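You operate a simulated robot arm through the tools that you are given. There is no shell and no other tool.

You are at the controls of a simulated two-armed robot. One attempt, no reset.

TASK
Leak-test the white gasket in the tester, then sort it by the result.
Fine: green tray for PASS, red tray for FAIL; vent before you unlatch; the lid goes on the black mat.

It is judged by the outcome, as a careful person would: the job done as asked, and still so three seconds after it is handed in. It fails if anything else is knocked over, pushed out of place, dropped, spilled or broken. Lids that push on must go on centred and level and be pressed home; caps that screw on are set level and turned clockwise until they are tight.

THE ROBOT
Two 7-joint arms with two-finger parallel grippers on one trunk that stands fixed in place. Base frame: the origin is at the foot of the trunk, x ahead of it, y to its left, z up; the work surface is at about z = 900. Readings come in mm, degrees, newtons and seconds.
The left shoulder is at [80, 131, 947], the right one opposite. With the tool pointing down near the work surface each hand reaches from about 380 to 840 mm from the base axis, measured 20 degrees to its own side. Payload 1.57 kg a hand.
Tool frame (each hand has its own): the origin (TCP) lies between the finger pads and is the grasp point; the fingertips stand 30 mm ahead of it; z points along the fingers, y is the line along which they close. The gripper opens to 110 mm. The fingers are 24 mm wide and 12 mm thick; the gripper's body (48 by 112 mm) begins 78 mm behind the TCP.
Orientation is that of the tool frame in the base frame, as a unit quaternion [w, x, y, z]. With the fingers straight down and closing along the base's y, the tool's x points along the base's -x, its y along +y and its z along -z.

THE INTERFACE
- The arms move only by the tool send_rows. It takes "left_moves", "right_moves" or both (then of equal length, played together; a hand with none holds still); each is a list of rows, each an object (a shift or turn left out is 0, a gripper value left out holds the last) with "gripper": the gripper command, from -1 (fully open) to 1 (shut), values between in proportion; "translation": the shift along the base's x, y, z in mm, a list of three; "delta_rot": the turn, a rotation vector about the base's x, y, z in degrees, a list of three. In form: [{"gripper": gripper, "translation": [x, y, z], "delta_rot": [ax, ay, az]}, ...]. A call has 1 to 20 rows; each row shifts and turns the commanded pose from where the row before left it. A row lasts 0.2 s, in which the tool goes at most 50 mm and 8.6 degrees; a call with a longer step from one row to the next is refused whole, and so is a gripper value outside its range. A pose out of reach is approached as far as the arm can. The call stops where the force on the tool passes 50 N (or 10 N more than at its start, if that is more) or the arm is blocked; 0.2 s more then pass. The fingers move at their own pace (about 108 mm/s each) and stop on an object; they squeeze with about 32 N. The grip force told is the motor's: it shows also when the fingers shut on nothing. Time passes only in rows, and 0.2 s behind the last, so rows that do not move let the fingers close. The reply holds the time, the measured pose of the TCP, the force on the tool along the base axes, the opening and the grip force, in the units named above and with some noise, with the torque about the TCP (base axes, N m) and any sound that the robot's microphone picked up, and new pictures: "show" is both (left out), scene, wrist or none (wrist: the cameras of the hands that moved).
- Cameras (640 x 400 px; columns grow to the right, rows downward): "scene" is now at [-48.1, -15.7, 1432.5]; the picture's right is [-0.16, -0.99, 0.00], its down [-0.44, 0.07, -0.90] and it looks along [0.88, -0.15, -0.44] (base axes); focal length 336 px, centre (320, 200). "left" rides on the left gripper at [70, -16, -141] in its tool frame; the picture's right is [0.23, 0.97, 0.00], its down [-0.86, 0.20, -0.48] and it looks along [-0.47, 0.11, 0.88] (tool axes); focal length 222 px, centre (320, 200). "right" rides on the right gripper at [70, 16, -141] in its tool frame; the picture's right is [-0.23, 0.97, 0.00], its down [-0.85, -0.20, -0.48] and it looks along [-0.47, -0.11, 0.88] (tool axes); focal length 222 px, centre (320, 200). There is no depth. A picture from a camera that has moved, and an enlarged one, comes with that camera's place and axes in the base frame and with its lens.
- aim_head(pan, tilt): turns the head with the scene camera to pan (to the left, within 109 degrees either way) and tilt (down, from -29 to 69), counted from straight ahead of the robot. It gives what a move gives, and a new picture of the scene camera.
- enlarge(camera, box): a new picture of the part [left, top, right, bottom] of that camera's present view, enlarged. No time passes.
- hand_in(): hands the job in; it is judged then, once.

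Nothing tells you positions but the pictures and the camera data. Unless the task says otherwise, let go and move clear before handing in.

The tools are called after "Request:" as a command line: name --argument value ..., lists and objects as JSON in quotes. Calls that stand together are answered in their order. send_rows: Moves the arms, as the interface text tells. Its arguments: {"type":"object","properties":{"left_moves":{"type":"array","items":{"type":"object","properties":{"gripper":{"type":"number"},"translation":{"type":"array","items":{"type":"number"}},"delta_rot":{"type":"array","items":{"type":"number"}}}}},"right_moves":{"type":"array","items":{"type":"object","properties":{"gripper":{"type":"number"},"translation":{"type":"array","items":{"type":"number"}},"delta_rot":{"type":"array","items":{"type":"number"}}}}},"show":{"type":"string","enum":["both","scene","wrist","none"]}},"required":[]} The other tools are called the same way: aim_head (pan, tilt) turns the head that bears the scene camera; enlarge (camera, box) takes an enlarged picture of a part of a camera's view; hand_in () hands the job in.

At the start:

```text
time_s: 0.0
left_ee_pos: [520.9, 148.5, 1247.6]
left_orientation: [0.0, 0.0, 1.0, -0.001]
left_force: [0.0, 0.2, -0.8]
left_torque: [0.01, 0.0, 0.01]
left_gripper_width: 110.2
left_finger_force: 0.0
right_ee_pos: [478.0, -274.7, 1319.6]
right_orientation: [0.0, 0.0, 1.0, 0.001]
right_force: [0.0, 0.4, -0.2]
right_torque: [0.02, 0.01, -0.01]
right_gripper_width: 109.8
right_finger_force: 0.1
head pan, tilt: [-9.4, 26.4]
```

scene: 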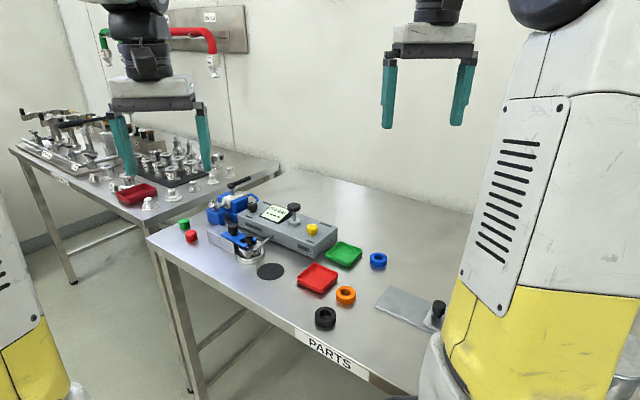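
right: 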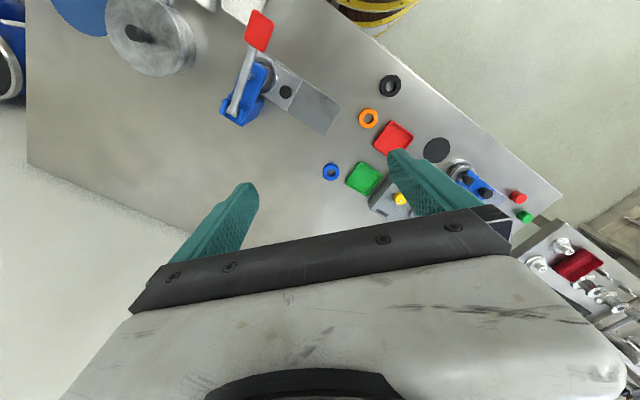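
left: 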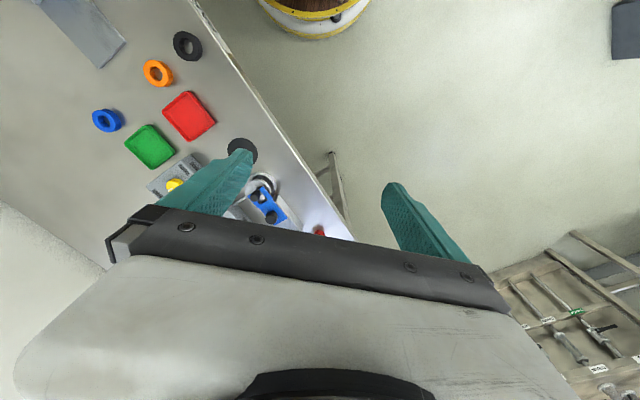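

I see a bench with a tester (grey console, blue clamp), red and green trays, gaskets and a black mat. I'll enlarge the views first to understand the tester.

Request:
enlarge --camera "scene" --box '[140, 160, 460, 360]'

Request:
enlarge --camera "scene" --box '[170, 175, 350, 290]'

Request:
enlarge --camera "left" --box '[80, 80, 360, 255]'

Request:
enlarge --camera "right" --box '[320, 60, 560, 210]'

```text
2.00 times, centred on (300, 260) of scene
camera zoom: at [-48.1, -15.7, 1432.5], right [-0.16, -0.99, 0.0], down [-0.44, 0.07, -0.9], along [0.88, -0.15, -0.44], focal length 673 px, centre (360, 80)
```

zoom: 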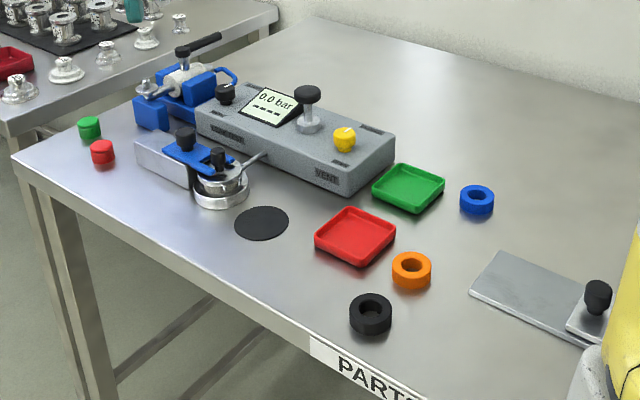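

```text
3.48 times, centred on (260, 232) of scene
camera zoom: at [-48.1, -15.7, 1432.5], right [-0.16, -0.99, 0.0], down [-0.44, 0.07, -0.9], along [0.88, -0.15, -0.44], focal length 1170 px, centre (529, 87)
```

zoom: 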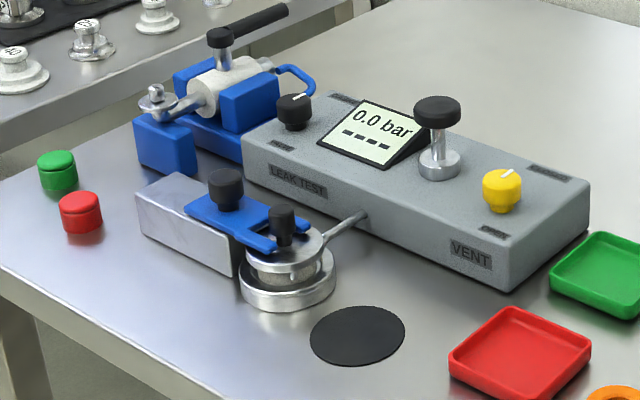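

```text
2.29 times, centred on (220, 168) of left
camera zoom: at [452.4, 132.4, 1389.9], right [-0.23, 0.97, 0.0], down [0.86, 0.2, 0.48], along [0.47, 0.11, -0.88], focal length 508 px, centre (549, 274)
```

zoom: 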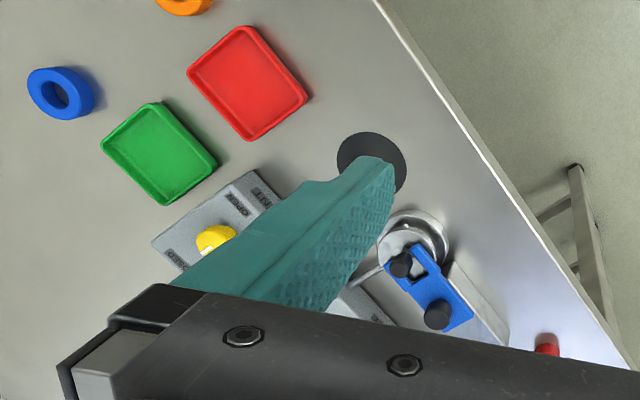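

```text
2.67 times, centred on (440, 135) of right
camera zoom: at [407.7, -259.2, 1461.5], right [0.23, 0.97, 0.0], down [0.85, -0.2, 0.48], along [0.47, -0.11, -0.88], focal length 592 px, centre (0, 373)
```

zoom: 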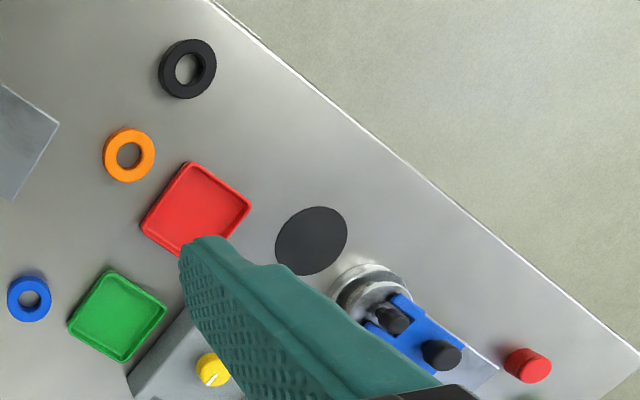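

The tester has a console with a black knob, display, plunger and yellow VENT knob, and a chamber with a lid held by a blue latch. I'll zoom closer to read the labels and understand the mechanisms.

Request:
enlarge --camera "scene" --box '[236, 196, 300, 236]'

Request:
enlarge --camera "scene" --box '[282, 200, 346, 240]'

Request:
enlarge --camera "scene" --box '[204, 220, 284, 270]'

Request:
enlarge --camera "scene" --box '[200, 170, 264, 210]'

```text
10.00 times, centred on (268, 216) of scene
camera zoom: at [-48.1, -15.7, 1432.5], right [-0.16, -0.99, 0.0], down [-0.44, 0.07, -0.9], along [0.88, -0.15, -0.44], focal length 3365 px, centre (840, 40)
```

zoom: 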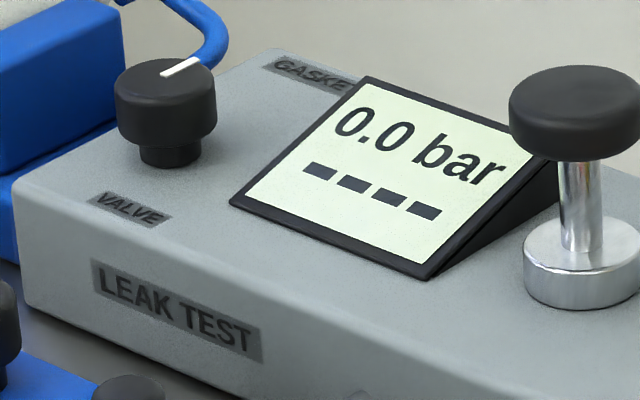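

```text
10.00 times, centred on (314, 220) of scene
camera zoom: at [-48.1, -15.7, 1432.5], right [-0.16, -0.99, 0.0], down [-0.44, 0.07, -0.9], along [0.88, -0.15, -0.44], focal length 3365 px, centre (380, 0)
```

zoom: 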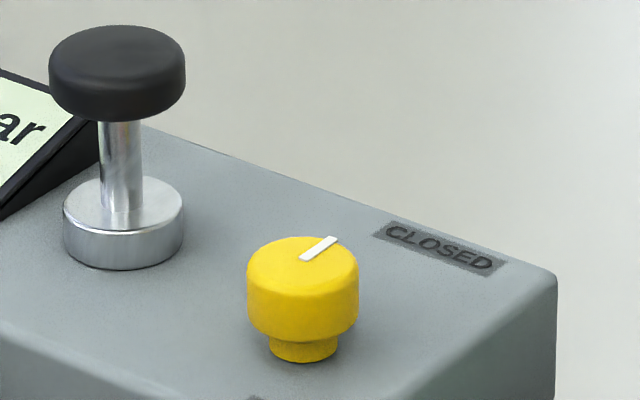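

```text
8.00 times, centred on (244, 245) of scene
camera zoom: at [-48.1, -15.7, 1432.5], right [-0.16, -0.99, 0.0], down [-0.44, 0.07, -0.9], along [0.88, -0.15, -0.44], focal length 2692 px, centre (928, -160)
```

zoom: 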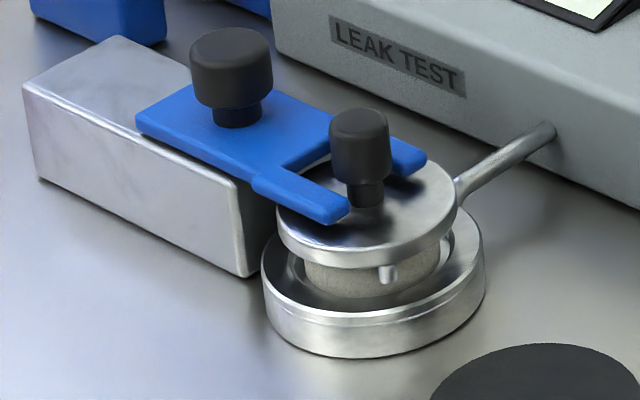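

```text
10.00 times, centred on (232, 190) of scene
camera zoom: at [-48.1, -15.7, 1432.5], right [-0.16, -0.99, 0.0], down [-0.44, 0.07, -0.9], along [0.88, -0.15, -0.44], focal length 3365 px, centre (1200, 300)
```

zoom: 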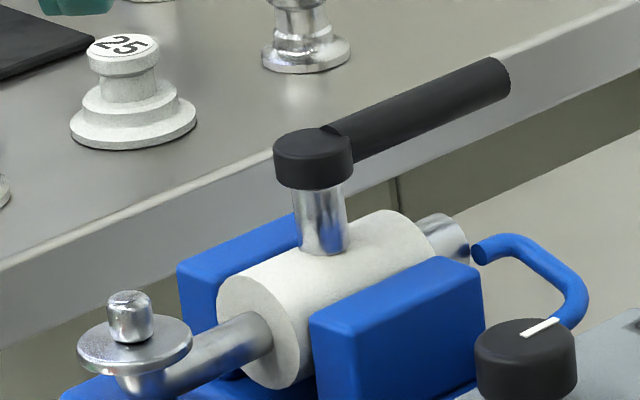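

The selector points at GASKET and the vent at CLOSED, as far as I can tell. I'll bring the left hand over the tester for an overhead look, well above everything.

Request:
send_rows --left_moves '[{"gripper": -1, "translation": [40, -20, -15]}, {"translation": [40, -20, -15]}, {"translation": [40, -20, -15]}, {"translation": [40, -20, -15]}, {"translation": [0, 0, 0]}]' --show "both"

```text
time_s: 1.2
left_ee_pos: [679.5, 67.6, 1187.0]
left_orientation: [0.0, -0.001, 1.0, 0.0]
left_force: [0.7, 0.1, 0.0]
left_torque: [0.02, 0.04, 0.01]
left_gripper_width: 110.1
left_finger_force: 0.0
right_ee_pos: [477.6, -273.6, 1319.6]
right_orientation: [0.0, 0.0, 1.0, 0.0]
right_force: [0.8, 0.0, -0.8]
right_torque: [-0.02, 0.0, 0.01]
right_gripper_width: 109.8
right_finger_force: 0.1
head pan, tilt: [-9.4, 26.4]
camera left: at [610.6, 51.9, 1329.5], right [-0.23, 0.97, 0.0], down [0.86, 0.2, 0.48], along [0.47, 0.11, -0.88], focal length 222 px, centre (320, 200)
```

scene: 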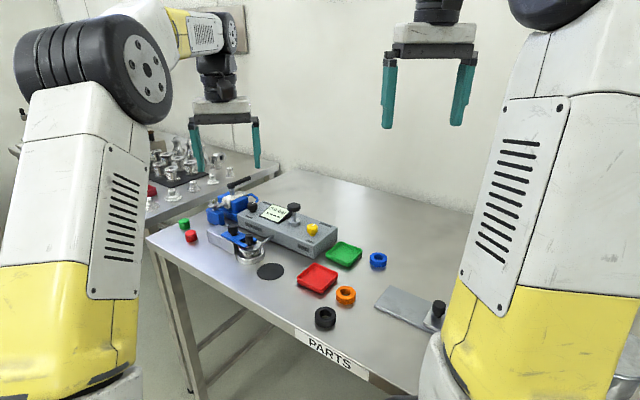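
left: 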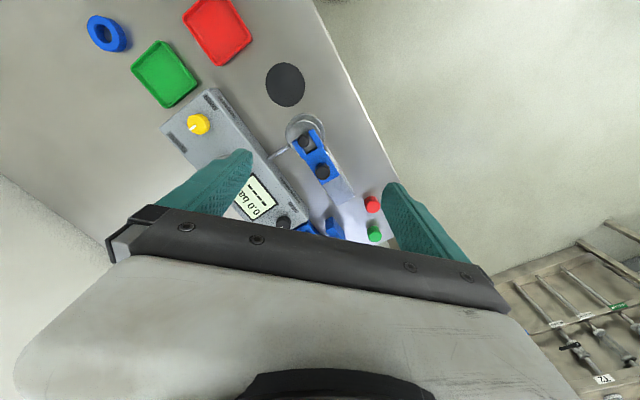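

The chamber, latch and console are visible between the fingers. I'll enlarge this overhead view.

Request:
enlarge --camera "left" --box '[240, 100, 400, 200]'

Request:
enlarge --camera "left" --box '[150, 80, 310, 180]'

Request:
enlarge --camera "left" --box '[220, 160, 380, 260]'

```text
4.00 times, centred on (320, 150) of left
camera zoom: at [610.6, 51.9, 1329.5], right [-0.23, 0.97, 0.0], down [0.86, 0.2, 0.48], along [0.47, 0.11, -0.88], focal length 888 px, centre (320, 400)
```

zoom: 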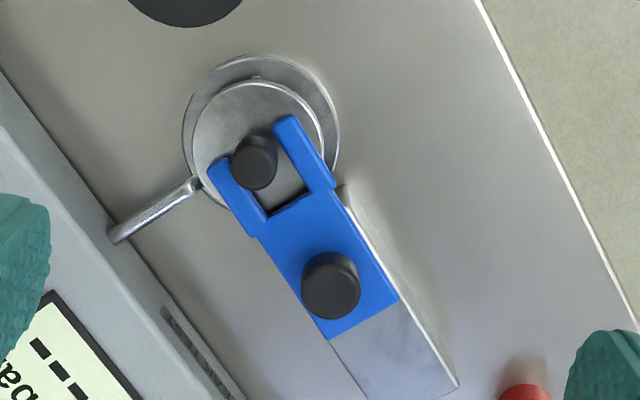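

```text
4.00 times, centred on (230, 130) of left
camera zoom: at [610.6, 51.9, 1329.5], right [-0.23, 0.97, 0.0], down [0.86, 0.2, 0.48], along [0.47, 0.11, -0.88], focal length 888 px, centre (680, 480)
```

zoom: 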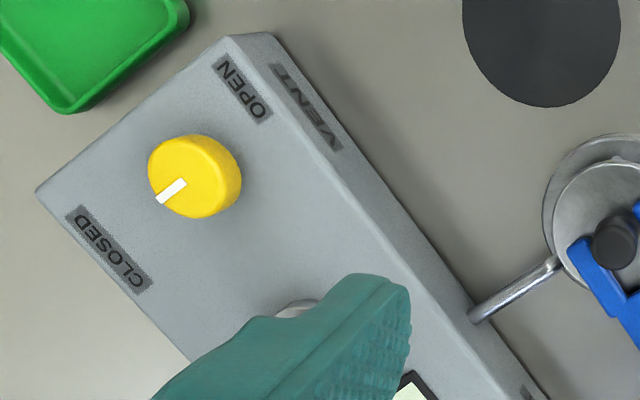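

```text
4.00 times, centred on (300, 210) of left
camera zoom: at [610.6, 51.9, 1329.5], right [-0.23, 0.97, 0.0], down [0.86, 0.2, 0.48], along [0.47, 0.11, -0.88], focal length 888 px, centre (400, 160)
```

zoom: 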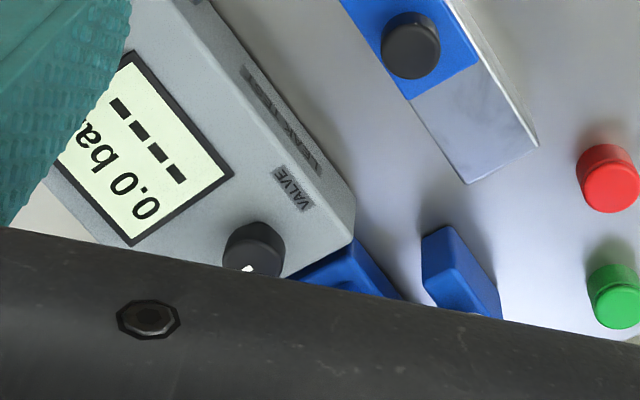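

The latch fork sits around the lid knob, and the vent pointer is at CLOSED. I take the plunger top to be near (777, -78, 1005), the vent knob near (711, -117, 977), the latch knob near (740, 86, 980) and the lid knob near (701, 45, 969). Next I retreat the left hand and bring the right hand, closed, above the plunger.

Request:
send_rows --left_moves '[{"translation": [-20, 12, 7]}, {"translation": [-20, 12, 7]}, {"translation": [-20, 12, 7]}, {"translation": [-20, 12, 7]}, {"translation": [-20, 12, 7]}, {"translation": [-20, 12, 7]}, {"translation": [-20, 12, 7]}, {"translation": [-20, 12, 7]}, {"translation": [-20, 12, 7]}, {"translation": [0, 0, 0]}]' --right_moves '[{"gripper": 1, "translation": [33, 21, -20]}, {"translation": [33, 21, -25]}, {"translation": [33, 21, -25]}, {"translation": [33, 21, -25]}, {"translation": [33, 21, -28]}, {"translation": [33, 21, -28]}, {"translation": [33, 21, -28]}, {"translation": [33, 21, -28]}, {"translation": [20, 15, -28]}, {"translation": [0, 0, 0]}]' --show "both"

```text
time_s: 3.4
left_ee_pos: [501.7, 177.5, 1248.6]
left_orientation: [0.001, 0.0, 1.0, 0.001]
left_force: [-0.6, 0.1, 0.1]
left_torque: [0.06, -0.01, 0.01]
left_gripper_width: 110.2
left_finger_force: 0.0
right_ee_pos: [758.2, -94.5, 1086.4]
right_orientation: [0.001, 0.0, 1.0, 0.001]
right_force: [-0.3, -0.8, 0.3]
right_torque: [-0.01, 0.03, 0.02]
right_gripper_width: 0.0
right_finger_force: 20.9
head pan, tilt: [-9.4, 26.4]
camera right: at [689.1, -79.5, 1228.5], right [0.23, 0.97, 0.0], down [0.85, -0.2, 0.48], along [0.47, -0.11, -0.88], focal length 222 px, centre (320, 200)
camera left: at [432.9, 161.3, 1390.9], right [-0.23, 0.97, 0.0], down [0.86, 0.2, 0.48], along [0.47, 0.11, -0.88], focal length 222 px, centre (320, 200)
```

scene: 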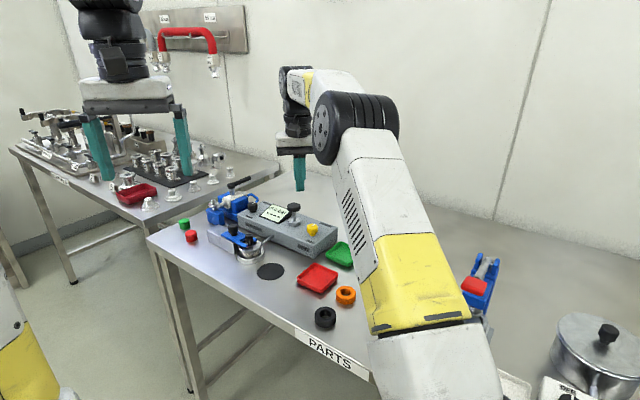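
right: 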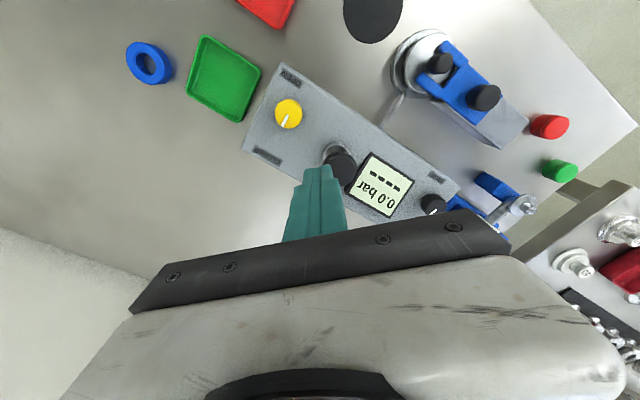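
left: 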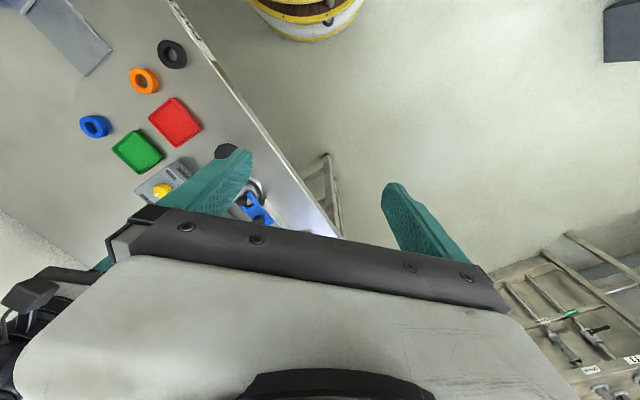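

The right wrist camera now sees the whole console and display. I'll enlarge it to locate the plunger and read the selector.

Request:
enlarge --camera "right" --box '[240, 60, 400, 160]'

Request:
enlarge --camera "right" --box '[310, 120, 470, 220]'

Request:
enlarge --camera "right" --box '[380, 20, 540, 120]'

Request:
enlarge --camera "scene" --box '[230, 150, 358, 230]'

```text
4.00 times, centred on (320, 110) of right
camera zoom: at [689.1, -79.5, 1228.5], right [0.23, 0.97, 0.0], down [0.85, -0.2, 0.48], along [0.47, -0.11, -0.88], focal length 888 px, centre (320, 560)
```

zoom: 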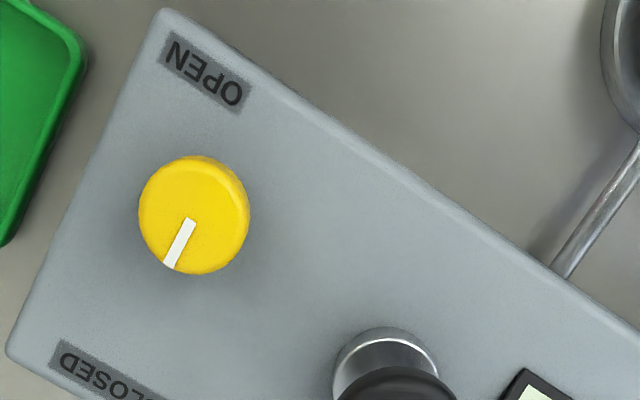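

```text
4.00 times, centred on (390, 170) of right
camera zoom: at [689.1, -79.5, 1228.5], right [0.23, 0.97, 0.0], down [0.85, -0.2, 0.48], along [0.47, -0.11, -0.88], focal length 888 px, centre (40, 320)
```

zoom: 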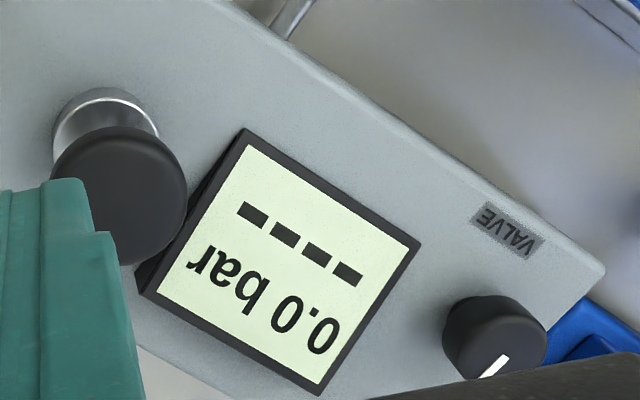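

```text
4.00 times, centred on (460, 70) of right
camera zoom: at [689.1, -79.5, 1228.5], right [0.23, 0.97, 0.0], down [0.85, -0.2, 0.48], along [0.47, -0.11, -0.88], focal length 888 px, centre (-240, 720)
```

zoom: 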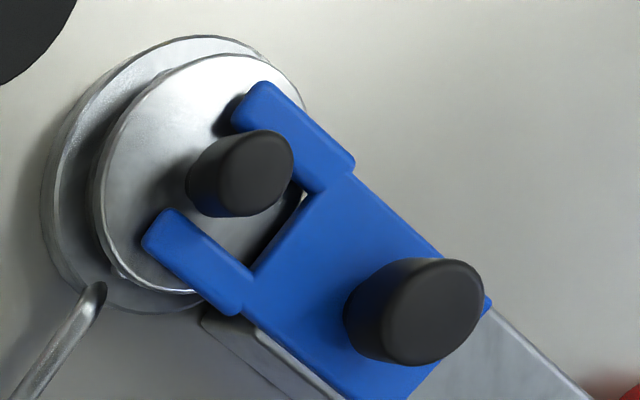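

```text
5.00 times, centred on (294, 190) of scene
camera zoom: at [-47.9, -15.6, 1432.5], right [-0.16, -0.99, 0.0], down [-0.44, 0.07, -0.9], along [0.88, -0.15, -0.45], focal length 1683 px, centre (450, 250)
```

zoom: 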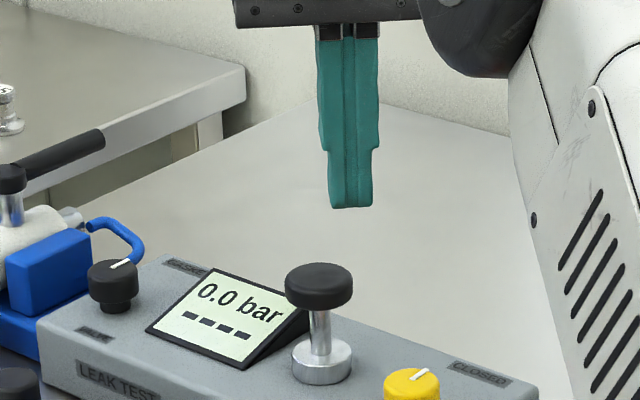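

The selector and vent pointers are confirmed: GASKET and CLOSED. The plunger top is at about (776.5, -77.5, 1005), so I'll move over it and come down to just above.

Request:
send_rows --right_moves '[{"gripper": 1, "translation": [8, 7, 0]}, {"translation": [7, 7, -10]}, {"translation": [0, 0, -12]}, {"translation": [0, 0, -10]}, {"translation": [0, 0, 0]}]' --show "wrist"

Request:
enlarge --camera "scene" --box '[250, 150, 346, 210]'

```text
time_s: 4.6
left_ee_pos: [501.9, 176.9, 1248.4]
left_orientation: [0.0, 0.001, 1.0, 0.0]
left_force: [-0.9, -0.2, 0.7]
left_torque: [0.01, 0.01, 0.02]
left_gripper_width: 110.1
left_finger_force: 0.1
right_ee_pos: [775.0, -79.5, 1051.5]
right_orientation: [-0.001, 0.0, 1.0, 0.0]
right_force: [0.6, 0.5, -0.6]
right_torque: [-0.03, 0.01, -0.03]
right_gripper_width: 0.0
right_finger_force: 21.7
head pan, tilt: [-9.4, 26.4]
camera right: at [705.1, -63.3, 1193.4], right [0.23, 0.97, 0.0], down [0.85, -0.2, 0.48], along [0.47, -0.11, -0.88], focal length 222 px, centre (320, 200)
```

right: 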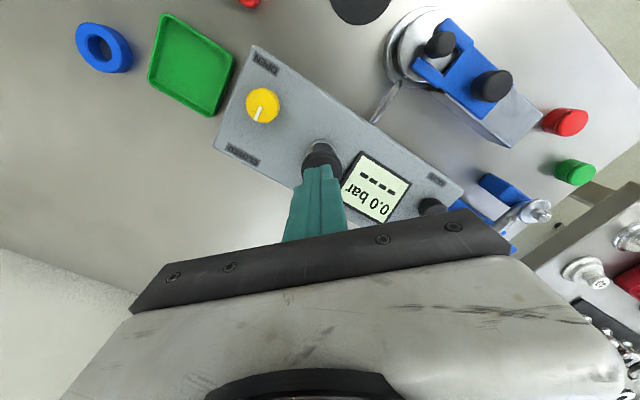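

```text
6.67 times, centred on (298, 180) of scene
camera zoom: at [-48.0, -15.6, 1432.5], right [-0.16, -0.99, 0.0], down [-0.44, 0.07, -0.9], along [0.88, -0.15, -0.45], focal length 2244 px, centre (467, 333)
```

zoom: 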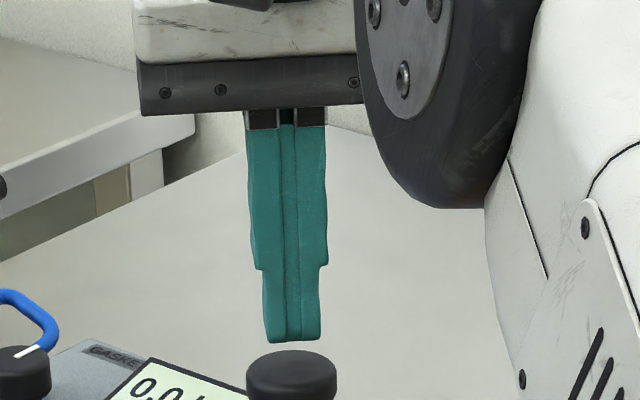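

The fingertips are centred about 15 mm above the plunger cap. I'll press down slowly and watch the force and display.

Request:
send_rows --right_moves '[{"gripper": 1, "translation": [1, 1, -6]}, {"translation": [0, 0, -5]}, {"translation": [0, 0, -4]}, {"translation": [0, 0, -4]}, {"translation": [0, 0, -4]}, {"translation": [0, 0, -4]}]' --show "wrist"

Request:
enlarge --camera "scene" --box '[240, 170, 336, 230]'

```text
time_s: 6.0
left_ee_pos: [500.6, 177.6, 1248.7]
left_orientation: [-0.001, 0.001, 1.0, 0.0]
left_force: [0.3, 0.0, 0.7]
left_torque: [0.0, 0.0, -0.01]
left_gripper_width: 110.0
left_finger_force: 0.0
right_ee_pos: [775.8, -75.4, 1024.5]
right_orientation: [0.001, -0.001, 1.0, 0.0]
right_force: [2.5, -0.7, 3.3]
right_torque: [-0.04, -0.03, 0.03]
right_gripper_width: 0.3
right_finger_force: 21.9
head pan, tilt: [-9.4, 26.4]
camera right: at [707.3, -60.6, 1166.9], right [0.23, 0.97, 0.0], down [0.85, -0.2, 0.48], along [0.47, -0.11, -0.88], focal length 222 px, centre (320, 200)
```

right: 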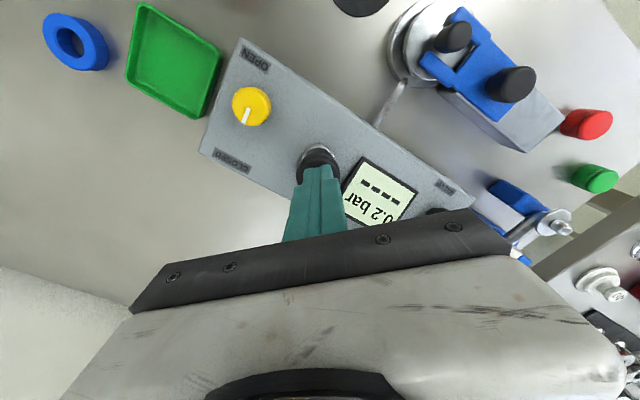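

```text
6.67 times, centred on (288, 200) of scene
camera zoom: at [-48.0, -15.6, 1432.5], right [-0.16, -0.99, 0.0], down [-0.44, 0.07, -0.9], along [0.88, -0.15, -0.45], focal length 2244 px, centre (533, 200)
```

zoom: 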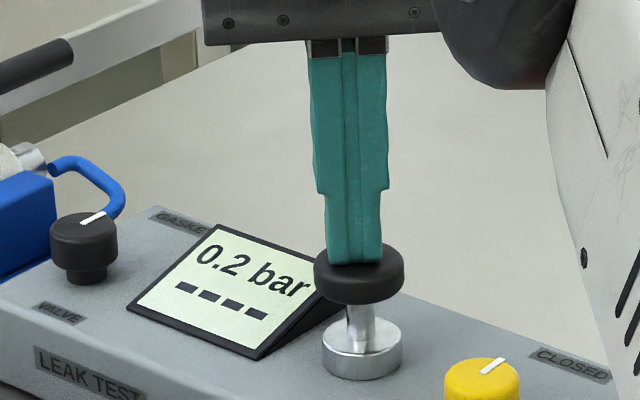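

The plunger is a hand pump: the display reads 0.2 bar. I'll continue the stroke to the bottom.

Request:
send_rows --right_moves '[{"gripper": 1, "translation": [0, -1, -4]}, {"translation": [0, 0, -4]}, {"translation": [0, 0, -4]}]' --show "none"

Request:
enlarge --camera "scene" --box '[240, 170, 336, 230]'

```text
time_s: 6.8
left_ee_pos: [502.8, 176.3, 1249.5]
left_orientation: [0.0, 0.0, 1.0, 0.0]
left_force: [-0.3, -0.1, -0.6]
left_torque: [0.0, 0.0, 0.0]
left_gripper_width: 109.6
left_finger_force: 0.0
right_ee_pos: [777.0, -78.8, 1014.1]
right_orientation: [0.001, 0.0, 1.0, 0.001]
right_force: [-0.9, 3.3, 5.6]
right_torque: [0.11, 0.09, -0.04]
right_gripper_width: 0.2
right_finger_force: 21.4
head pan, tilt: [-9.4, 26.4]
```

```text
6.67 times, centred on (288, 200) of scene
camera zoom: at [-48.2, -15.4, 1432.5], right [-0.16, -0.99, 0.0], down [-0.44, 0.07, -0.9], along [0.88, -0.15, -0.44], focal length 2244 px, centre (533, 200)
```

zoom: 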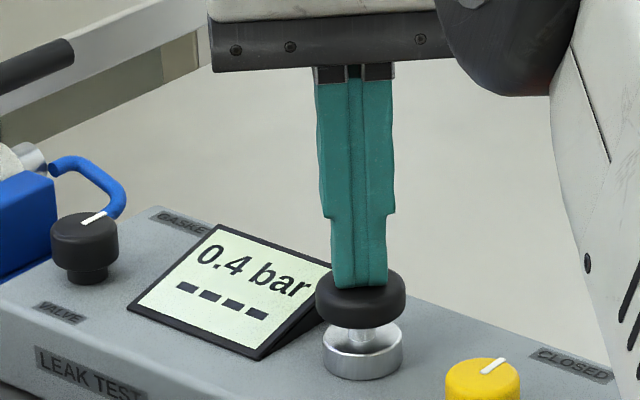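

At 0.4 bar with a few millimetres of stroke left. I'll finish this stroke gently.

Request:
send_rows --right_moves '[{"gripper": 1, "translation": [0, 0, -3]}, {"translation": [0, 0, -3]}]' --show "none"

Request:
enlarge --camera "scene" --box '[240, 170, 336, 230]'

```text
time_s: 7.4
left_ee_pos: [501.2, 177.8, 1248.4]
left_orientation: [0.0, 0.0, 1.0, 0.001]
left_force: [-0.2, 0.3, 0.5]
left_torque: [-0.02, -0.02, 0.02]
left_gripper_width: 109.9
left_finger_force: 0.1
right_ee_pos: [776.2, -78.1, 1007.7]
right_orientation: [0.001, 0.001, 1.0, 0.0]
right_force: [4.6, 0.9, 6.0]
right_torque: [-0.01, -0.11, 0.0]
right_gripper_width: 0.1
right_finger_force: 21.5
head pan, tilt: [-9.4, 26.4]
```

```text
6.67 times, centred on (288, 200) of scene
camera zoom: at [-48.0, -15.6, 1432.5], right [-0.16, -0.99, 0.0], down [-0.44, 0.07, -0.9], along [0.88, -0.15, -0.44], focal length 2244 px, centre (533, 200)
```

zoom: 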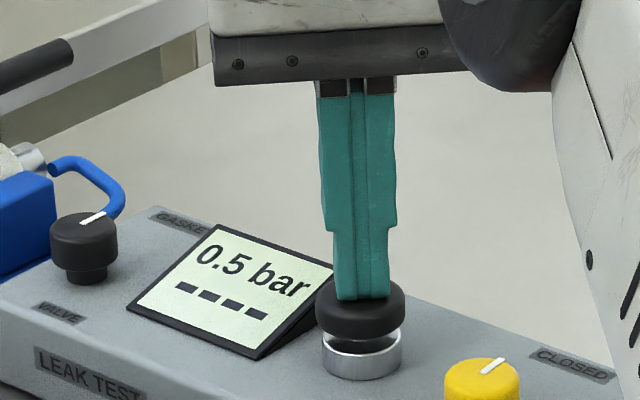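

0.5 bar near the bottom of the stroke. I'll go to the bottom, release the plunger fully, and see if it holds.

Request:
send_rows --right_moves '[{"gripper": 1, "translation": [0, 0, -3]}, {"translation": [0, 0, 10]}, {"translation": [0, 0, 12]}, {"translation": [0, 0, 12]}]' --show "none"

Request:
enlarge --camera "scene" --box '[240, 170, 336, 230]'

```text
time_s: 8.4
left_ee_pos: [502.2, 177.0, 1249.3]
left_orientation: [0.0, 0.0, 1.0, 0.0]
left_force: [0.7, -0.1, -1.2]
left_torque: [0.0, 0.02, 0.01]
left_gripper_width: 110.3
left_finger_force: 0.1
right_ee_pos: [776.2, -79.8, 1037.1]
right_orientation: [-0.001, 0.0, 1.0, 0.0]
right_force: [0.4, -0.9, 0.5]
right_torque: [-0.01, -0.02, 0.0]
right_gripper_width: 0.0
right_finger_force: 20.9
head pan, tilt: [-9.4, 26.4]
```

```text
6.67 times, centred on (288, 200) of scene
camera zoom: at [-48.0, -15.6, 1432.5], right [-0.16, -0.99, 0.0], down [-0.44, 0.07, -0.9], along [0.88, -0.15, -0.45], focal length 2244 px, centre (533, 200)
```

zoom: 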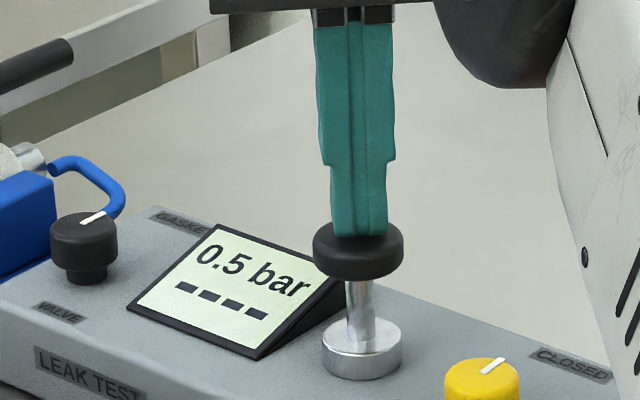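

The pressure stays at 0.5 bar and no result yet, so more strokes are needed. Second full stroke.

Request:
send_rows --right_moves '[{"gripper": 1, "translation": [0, 1, -8]}, {"translation": [0, 0, -8]}, {"translation": [0, 0, -8]}, {"translation": [0, 0, -7]}, {"translation": [0, 0, 0]}]' --show "none"

Request:
enlarge --camera "scene" --box '[240, 170, 336, 230]'

```text
time_s: 9.6
left_ee_pos: [502.5, 176.3, 1248.8]
left_orientation: [0.0, 0.0, 1.0, 0.0]
left_force: [0.4, 0.3, 0.9]
left_torque: [0.02, -0.01, 0.0]
left_gripper_width: 110.2
left_finger_force: 0.0
right_ee_pos: [776.5, -77.4, 1007.5]
right_orientation: [0.0, 0.0, 1.0, 0.0]
right_force: [0.7, -3.9, 6.0]
right_torque: [-0.21, -0.03, -0.07]
right_gripper_width: 0.0
right_finger_force: 21.5
head pan, tilt: [-9.4, 26.4]
```

```text
6.67 times, centred on (288, 200) of scene
camera zoom: at [-48.2, -15.8, 1432.5], right [-0.16, -0.99, 0.0], down [-0.44, 0.07, -0.9], along [0.88, -0.15, -0.44], focal length 2244 px, centre (533, 200)
```

zoom: 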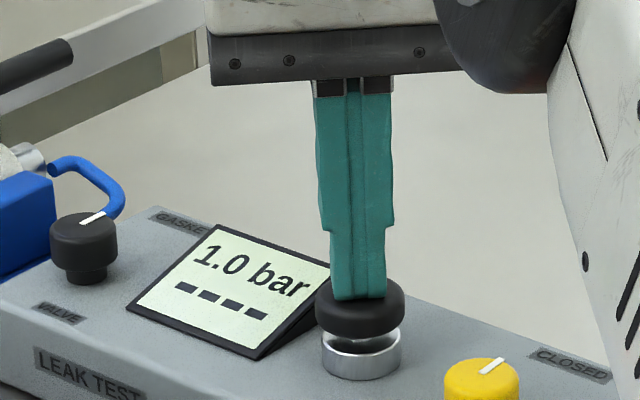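

Now 1.0 bar. I'll release and do a third stroke.

Request:
send_rows --right_moves '[{"gripper": 1, "translation": [0, 0, 10]}, {"translation": [0, 0, 10]}, {"translation": [0, 0, 10]}, {"translation": [0, 0, 0]}]' --show "none"

Request:
enlarge --camera "scene" --box '[240, 170, 336, 230]'

```text
time_s: 10.6
left_ee_pos: [502.2, 177.1, 1249.4]
left_orientation: [0.0, -0.001, 1.0, 0.0]
left_force: [0.8, -0.2, 0.4]
left_torque: [-0.03, 0.01, -0.03]
left_gripper_width: 110.0
left_finger_force: 0.1
right_ee_pos: [775.6, -75.8, 1037.6]
right_orientation: [0.0, -0.001, 1.0, 0.0]
right_force: [-0.6, -0.7, 0.0]
right_torque: [-0.01, 0.05, 0.0]
right_gripper_width: 0.0
right_finger_force: 21.1
head pan, tilt: [-9.4, 26.4]
```

```text
6.67 times, centred on (288, 200) of scene
camera zoom: at [-48.0, -15.6, 1432.5], right [-0.16, -0.99, 0.0], down [-0.44, 0.07, -0.9], along [0.88, -0.15, -0.45], focal length 2244 px, centre (533, 200)
```

zoom: 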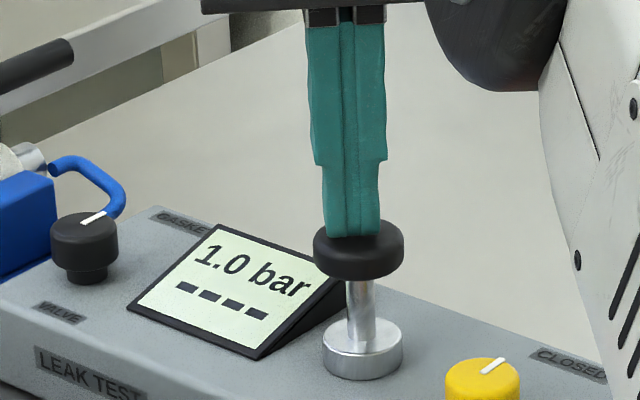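

Request:
send_rows --right_moves '[{"gripper": 1, "translation": [0, -1, -8]}, {"translation": [0, 0, -8]}, {"translation": [0, 0, -8]}, {"translation": [0, 0, -7]}, {"translation": [0, 0, 0]}]' --show "none"

Request:
enlarge --camera "scene" --box '[240, 170, 336, 230]'

```text
time_s: 11.8
left_ee_pos: [501.5, 176.5, 1248.6]
left_orientation: [0.0, -0.001, 1.0, 0.0]
left_force: [0.0, 0.7, 0.1]
left_torque: [-0.01, 0.02, -0.01]
left_gripper_width: 109.9
left_finger_force: 0.1
right_ee_pos: [775.6, -76.0, 1008.2]
right_orientation: [0.001, 0.0, 1.0, 0.0]
right_force: [-2.4, 0.8, 12.5]
right_torque: [0.0, 0.17, 0.07]
right_gripper_width: 0.0
right_finger_force: 20.7
head pan, tilt: [-9.4, 26.4]
```

```text
6.67 times, centred on (288, 200) of scene
camera zoom: at [-48.6, -15.6, 1432.5], right [-0.16, -0.99, 0.0], down [-0.44, 0.07, -0.9], along [0.88, -0.15, -0.44], focal length 2244 px, centre (533, 200)
```

zoom: 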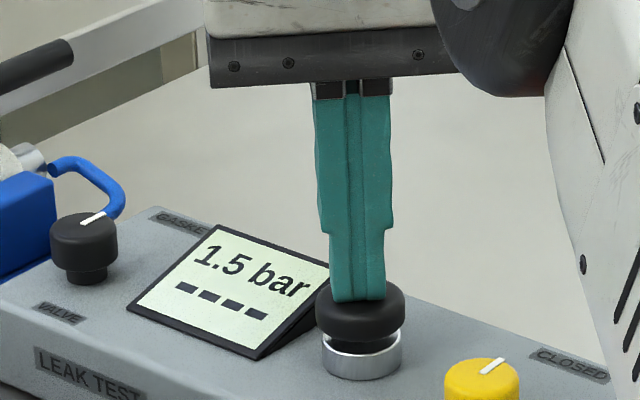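

1.5 bar, still no result shown. I'll release, check, and do a fourth stroke.

Request:
send_rows --right_moves '[{"gripper": 1, "translation": [0, 0, 10]}, {"translation": [0, 0, 10]}, {"translation": [0, 0, 10]}, {"translation": [0, 0, 0]}]' --show "none"

Request:
enlarge --camera "scene" --box '[240, 170, 336, 230]'

```text
time_s: 12.8
left_ee_pos: [501.7, 176.9, 1248.6]
left_orientation: [-0.001, 0.0, 1.0, 0.0]
left_force: [0.5, 0.3, 1.1]
left_torque: [-0.03, 0.0, -0.02]
left_gripper_width: 110.0
left_finger_force: 0.0
right_ee_pos: [777.0, -76.5, 1037.6]
right_orientation: [0.0, 0.0, 1.0, 0.0]
right_force: [-0.4, 0.0, 0.2]
right_torque: [0.02, 0.0, -0.04]
right_gripper_width: 0.0
right_finger_force: 21.1
head pan, tilt: [-9.4, 26.4]
```

```text
6.67 times, centred on (288, 200) of scene
camera zoom: at [-47.9, -15.6, 1432.5], right [-0.16, -0.99, 0.0], down [-0.44, 0.07, -0.9], along [0.88, -0.15, -0.45], focal length 2244 px, centre (533, 200)
```

zoom: 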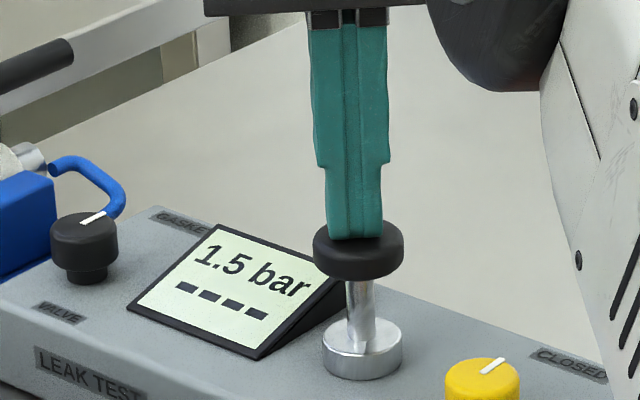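

Request:
send_rows --right_moves '[{"gripper": 1, "translation": [0, 0, -8]}, {"translation": [0, 0, -8]}, {"translation": [0, 0, -8]}, {"translation": [0, 0, -7]}, {"translation": [0, 0, 0]}]' --show "none"

Request:
enlarge --camera "scene" --box '[240, 170, 336, 230]'

```text
time_s: 14.0
left_ee_pos: [500.1, 178.1, 1250.4]
left_orientation: [0.0, 0.0, 1.0, 0.0]
left_force: [-0.4, 0.0, -0.1]
left_torque: [0.04, 0.0, 0.02]
left_gripper_width: 110.1
left_finger_force: 0.1
right_ee_pos: [777.4, -77.4, 1006.7]
right_orientation: [0.002, 0.0, 1.0, 0.0]
right_force: [-2.7, 0.0, 18.5]
right_torque: [0.01, 0.19, 0.13]
right_gripper_width: 0.1
right_finger_force: 21.2
head pan, tilt: [-9.4, 26.4]
```

```text
6.67 times, centred on (288, 200) of scene
camera zoom: at [-48.9, -15.5, 1432.5], right [-0.16, -0.99, 0.0], down [-0.44, 0.07, -0.9], along [0.88, -0.15, -0.44], focal length 2244 px, centre (533, 200)
```

zoom: 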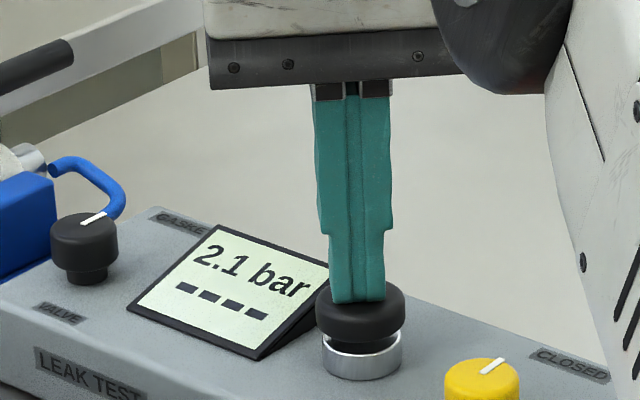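

2.1 bar now. I'll release and wait a little in case the test is running at this pressure.

Request:
send_rows --right_moves '[{"gripper": 1, "translation": [0, 0, 10]}, {"translation": [0, 0, 10]}, {"translation": [0, 0, 10]}, {"translation": [0, 0, 0]}, {"translation": [0, 0, 0]}, {"translation": [0, 0, 0]}, {"translation": [0, 0, 0]}, {"translation": [0, 0, 0]}]' --show "none"

Request:
enlarge --camera "scene" --box '[240, 170, 336, 230]'

```text
time_s: 15.8
left_ee_pos: [502.2, 177.5, 1250.0]
left_orientation: [0.0, 0.001, 1.0, 0.001]
left_force: [0.1, 0.0, 1.0]
left_torque: [-0.02, 0.02, -0.01]
left_gripper_width: 110.2
left_finger_force: 0.1
right_ee_pos: [777.8, -76.7, 1035.4]
right_orientation: [0.0, 0.001, 1.0, 0.0]
right_force: [-0.2, -0.8, 1.2]
right_torque: [-0.01, 0.04, -0.01]
right_gripper_width: 0.0
right_finger_force: 21.7
head pan, tilt: [-9.4, 26.4]
```

```text
6.67 times, centred on (288, 200) of scene
camera zoom: at [-48.0, -15.7, 1432.5], right [-0.16, -0.99, 0.0], down [-0.44, 0.07, -0.9], along [0.88, -0.15, -0.45], focal length 2244 px, centre (533, 200)
```

zoom: 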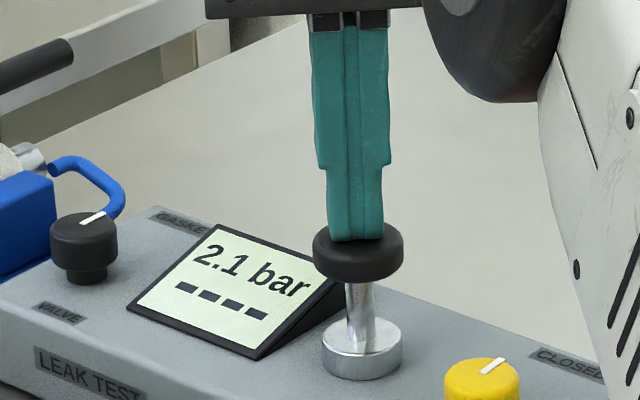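

Holding at 2.1 bar, no verdict yet. I'll wait a few more seconds before pumping further.

Request:
send_rows --right_moves '[{"gripper": 1}, {}, {}, {}, {}, {}, {}, {}, {}, {}, {}, {}, {}, {}, {}]' --show "none"

Request:
enlarge --camera "scene" --box '[240, 170, 336, 230]'

```text
time_s: 19.0
left_ee_pos: [502.3, 177.4, 1247.6]
left_orientation: [0.0, 0.0, 1.0, 0.0]
left_force: [0.2, -0.8, 0.2]
left_torque: [0.02, -0.05, -0.01]
left_gripper_width: 109.9
left_finger_force: 0.3
right_ee_pos: [777.1, -76.7, 1036.2]
right_orientation: [0.0, 0.0, 1.0, 0.0]
right_force: [0.6, 0.2, 1.9]
right_torque: [-0.01, 0.01, 0.0]
right_gripper_width: 0.2
right_finger_force: 21.2
head pan, tilt: [-9.4, 26.4]
```

```text
6.67 times, centred on (288, 200) of scene
camera zoom: at [-48.0, -15.6, 1432.5], right [-0.16, -0.99, 0.0], down [-0.44, 0.07, -0.9], along [0.88, -0.15, -0.45], focal length 2244 px, centre (533, 200)
```

zoom: 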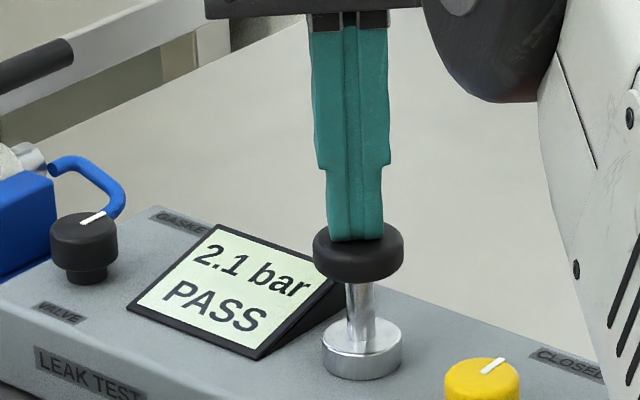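

The display shows PASS at 2.1 bar, so the gasket goes in the green tray. Now I lift off the plunger, turn the right hand, and go over the vent knob at about (712, -118).

Request:
send_rows --right_moves '[{"gripper": 1, "translation": [0, 0, 20]}, {"translation": [-6, -4, 20], "delta_rot": [0, 0, -8.2]}, {"gripper": 0, "translation": [-6, -4, 0], "delta_rot": [0, 0, -8.2]}, {"translation": [-6, -4, 0], "delta_rot": [0, 0, -8.2]}, {"translation": [-6, -4, 0], "delta_rot": [0, 0, -8.2]}, {"translation": [-6, -4, 0], "delta_rot": [0, 0, -8.2]}, {"translation": [-6, -4, 0], "delta_rot": [0, 0, -8.2]}, {"translation": [-6, -4, 0], "delta_rot": [0, 0, -8.2]}, {"translation": [-6, -4, 0], "delta_rot": [0, 0, -8.2]}, {"translation": [-6, -4, 0], "delta_rot": [0, 0, -8.2]}, {"translation": [-6, -4, 0], "delta_rot": [0, 0, -8.2]}, {"translation": [-5, -2, 0], "delta_rot": [0, 0, -8.2]}, {"translation": [0, 0, 0]}]' --show "both"

```text
time_s: 21.8
left_ee_pos: [502.1, 177.8, 1247.9]
left_orientation: [0.0, 0.0, 1.0, -0.001]
left_force: [0.4, -0.1, 0.1]
left_torque: [0.02, 0.03, -0.01]
left_gripper_width: 109.9
left_finger_force: 0.0
right_ee_pos: [710.3, -117.7, 1076.2]
right_orientation: [0.0, 0.709, 0.705, 0.0]
right_force: [-0.7, 2.0, -0.6]
right_torque: [0.0, -0.01, 0.03]
right_gripper_width: 55.3
right_finger_force: 0.0
head pan, tilt: [-9.4, 26.4]
camera right: at [728.0, -49.3, 1217.7], right [0.97, -0.23, 0.0], down [-0.2, -0.85, 0.48], along [-0.11, -0.47, -0.88], focal length 222 px, centre (320, 200)
```

scene: 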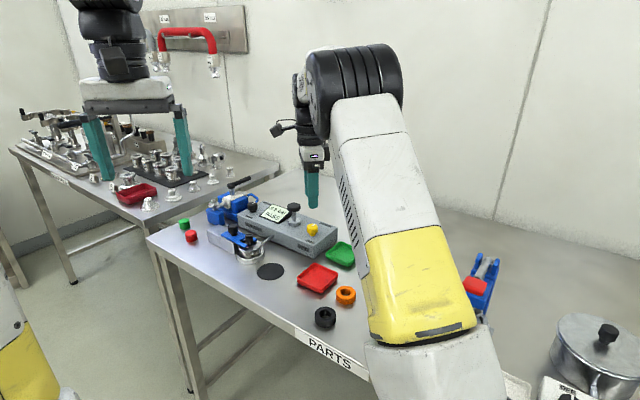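
right: 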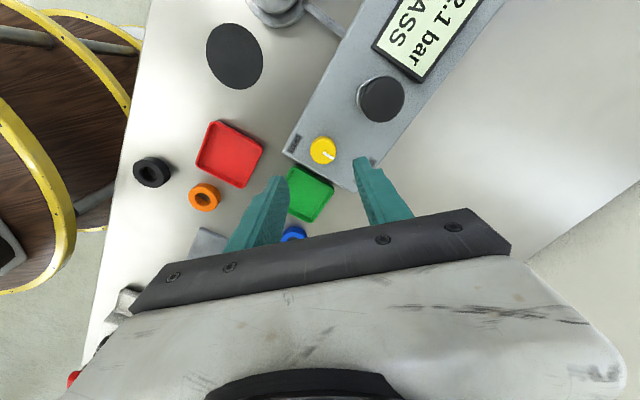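

The vent knob looks nearly centred under the gripper. I'll enlarge to refine before descending.

Request:
enlarge --camera "right" --box '[272, 110, 384, 180]'

Request:
enlarge --camera "scene" --box '[256, 160, 352, 250]'

```text
5.71 times, centred on (328, 145) of right
camera zoom: at [728.0, -49.3, 1217.7], right [0.97, -0.23, 0.0], down [-0.2, -0.85, 0.48], along [-0.11, -0.47, -0.88], focal length 1269 px, centre (274, 514)
```

zoom: 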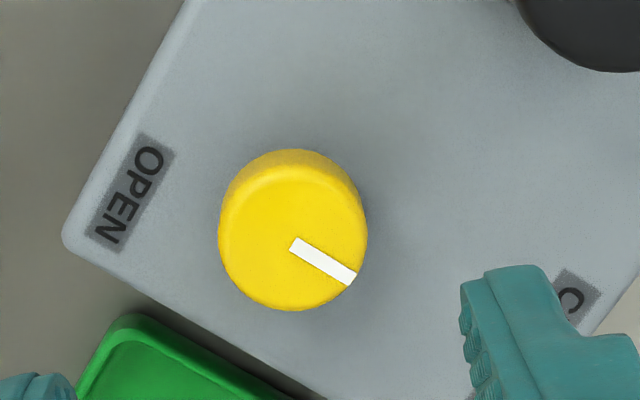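

```text
4.44 times, centred on (304, 205) of scene
camera zoom: at [-48.0, -15.6, 1432.5], right [-0.16, -0.99, 0.0], down [-0.44, 0.07, -0.9], along [0.88, -0.15, -0.45], focal length 1496 px, centre (391, 178)
```

zoom: 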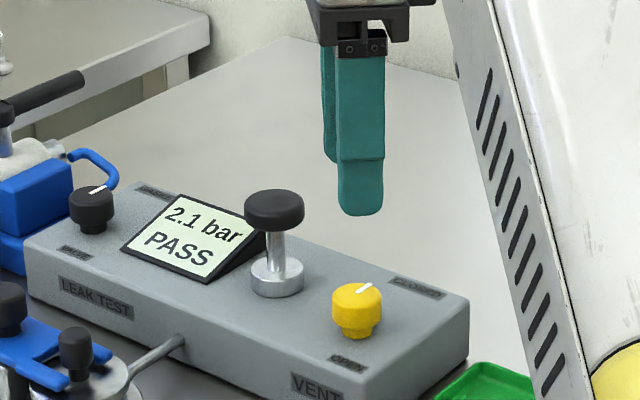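

The knob is about 3 mm off in x. I'll correct and descend so the fingertips straddle the knob with clearance above the console.

Request:
send_rows --right_moves '[{"gripper": 0, "translation": [3, -1, -25]}, {"translation": [0, 0, -25]}, {"translation": [0, 0, -18]}, {"translation": [0, 0, 0]}]' --show "wrist"

Request:
enlarge --camera "scene" --box '[272, 180, 352, 240]'

Request:
enlarge --camera "right" --box '[240, 100, 400, 200]'

```text
time_s: 22.8
left_ee_pos: [501.4, 178.0, 1247.8]
left_orientation: [0.001, 0.001, 1.0, -0.001]
left_force: [-0.7, 0.1, -0.2]
left_torque: [0.01, 0.0, -0.01]
left_gripper_width: 110.0
left_finger_force: 0.1
right_ee_pos: [714.2, -119.0, 1007.0]
right_orientation: [0.0, 0.709, 0.705, 0.0]
right_force: [0.3, 0.1, -0.4]
right_torque: [0.0, 0.0, 0.02]
right_gripper_width: 55.0
right_finger_force: 0.1
head pan, tilt: [-9.4, 26.4]
camera right: at [731.8, -50.3, 1148.8], right [0.97, -0.23, 0.0], down [-0.2, -0.85, 0.48], along [-0.11, -0.47, -0.88], focal length 222 px, centre (320, 200)
```

right: 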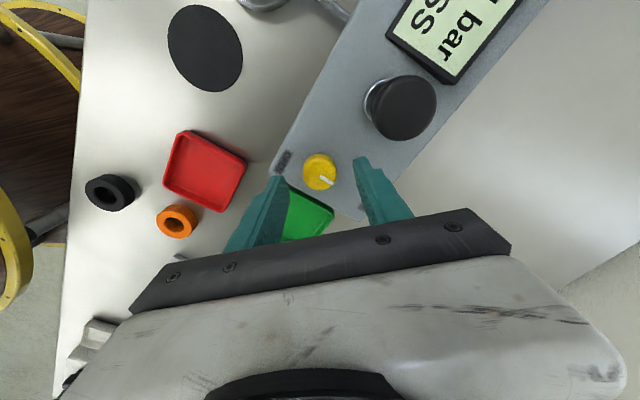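

```text
6.67 times, centred on (312, 210) of scene
camera zoom: at [-48.0, -15.6, 1432.5], right [-0.16, -0.99, 0.0], down [-0.44, 0.07, -0.9], along [0.88, -0.15, -0.45], focal length 2244 px, centre (373, 133)
```

zoom: 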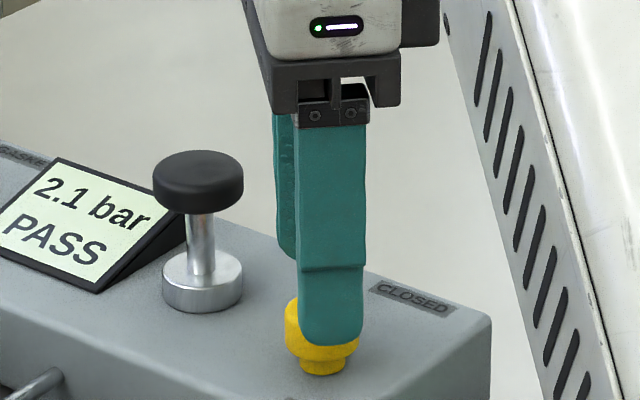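

```text
4.00 times, centred on (320, 150) of right
camera zoom: at [731.8, -50.3, 1148.8], right [0.97, -0.23, 0.0], down [-0.2, -0.85, 0.48], along [-0.11, -0.47, -0.88], focal length 888 px, centre (320, 400)
```

zoom: 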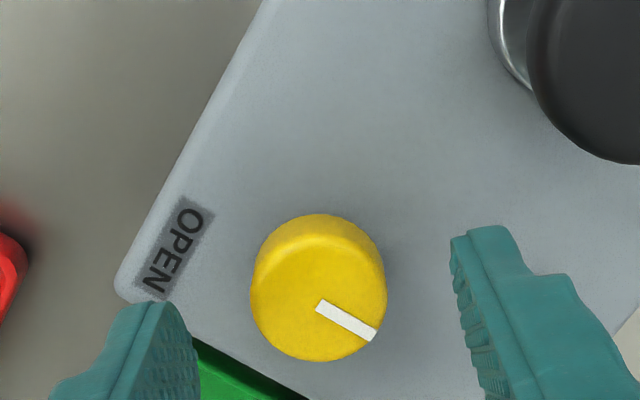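

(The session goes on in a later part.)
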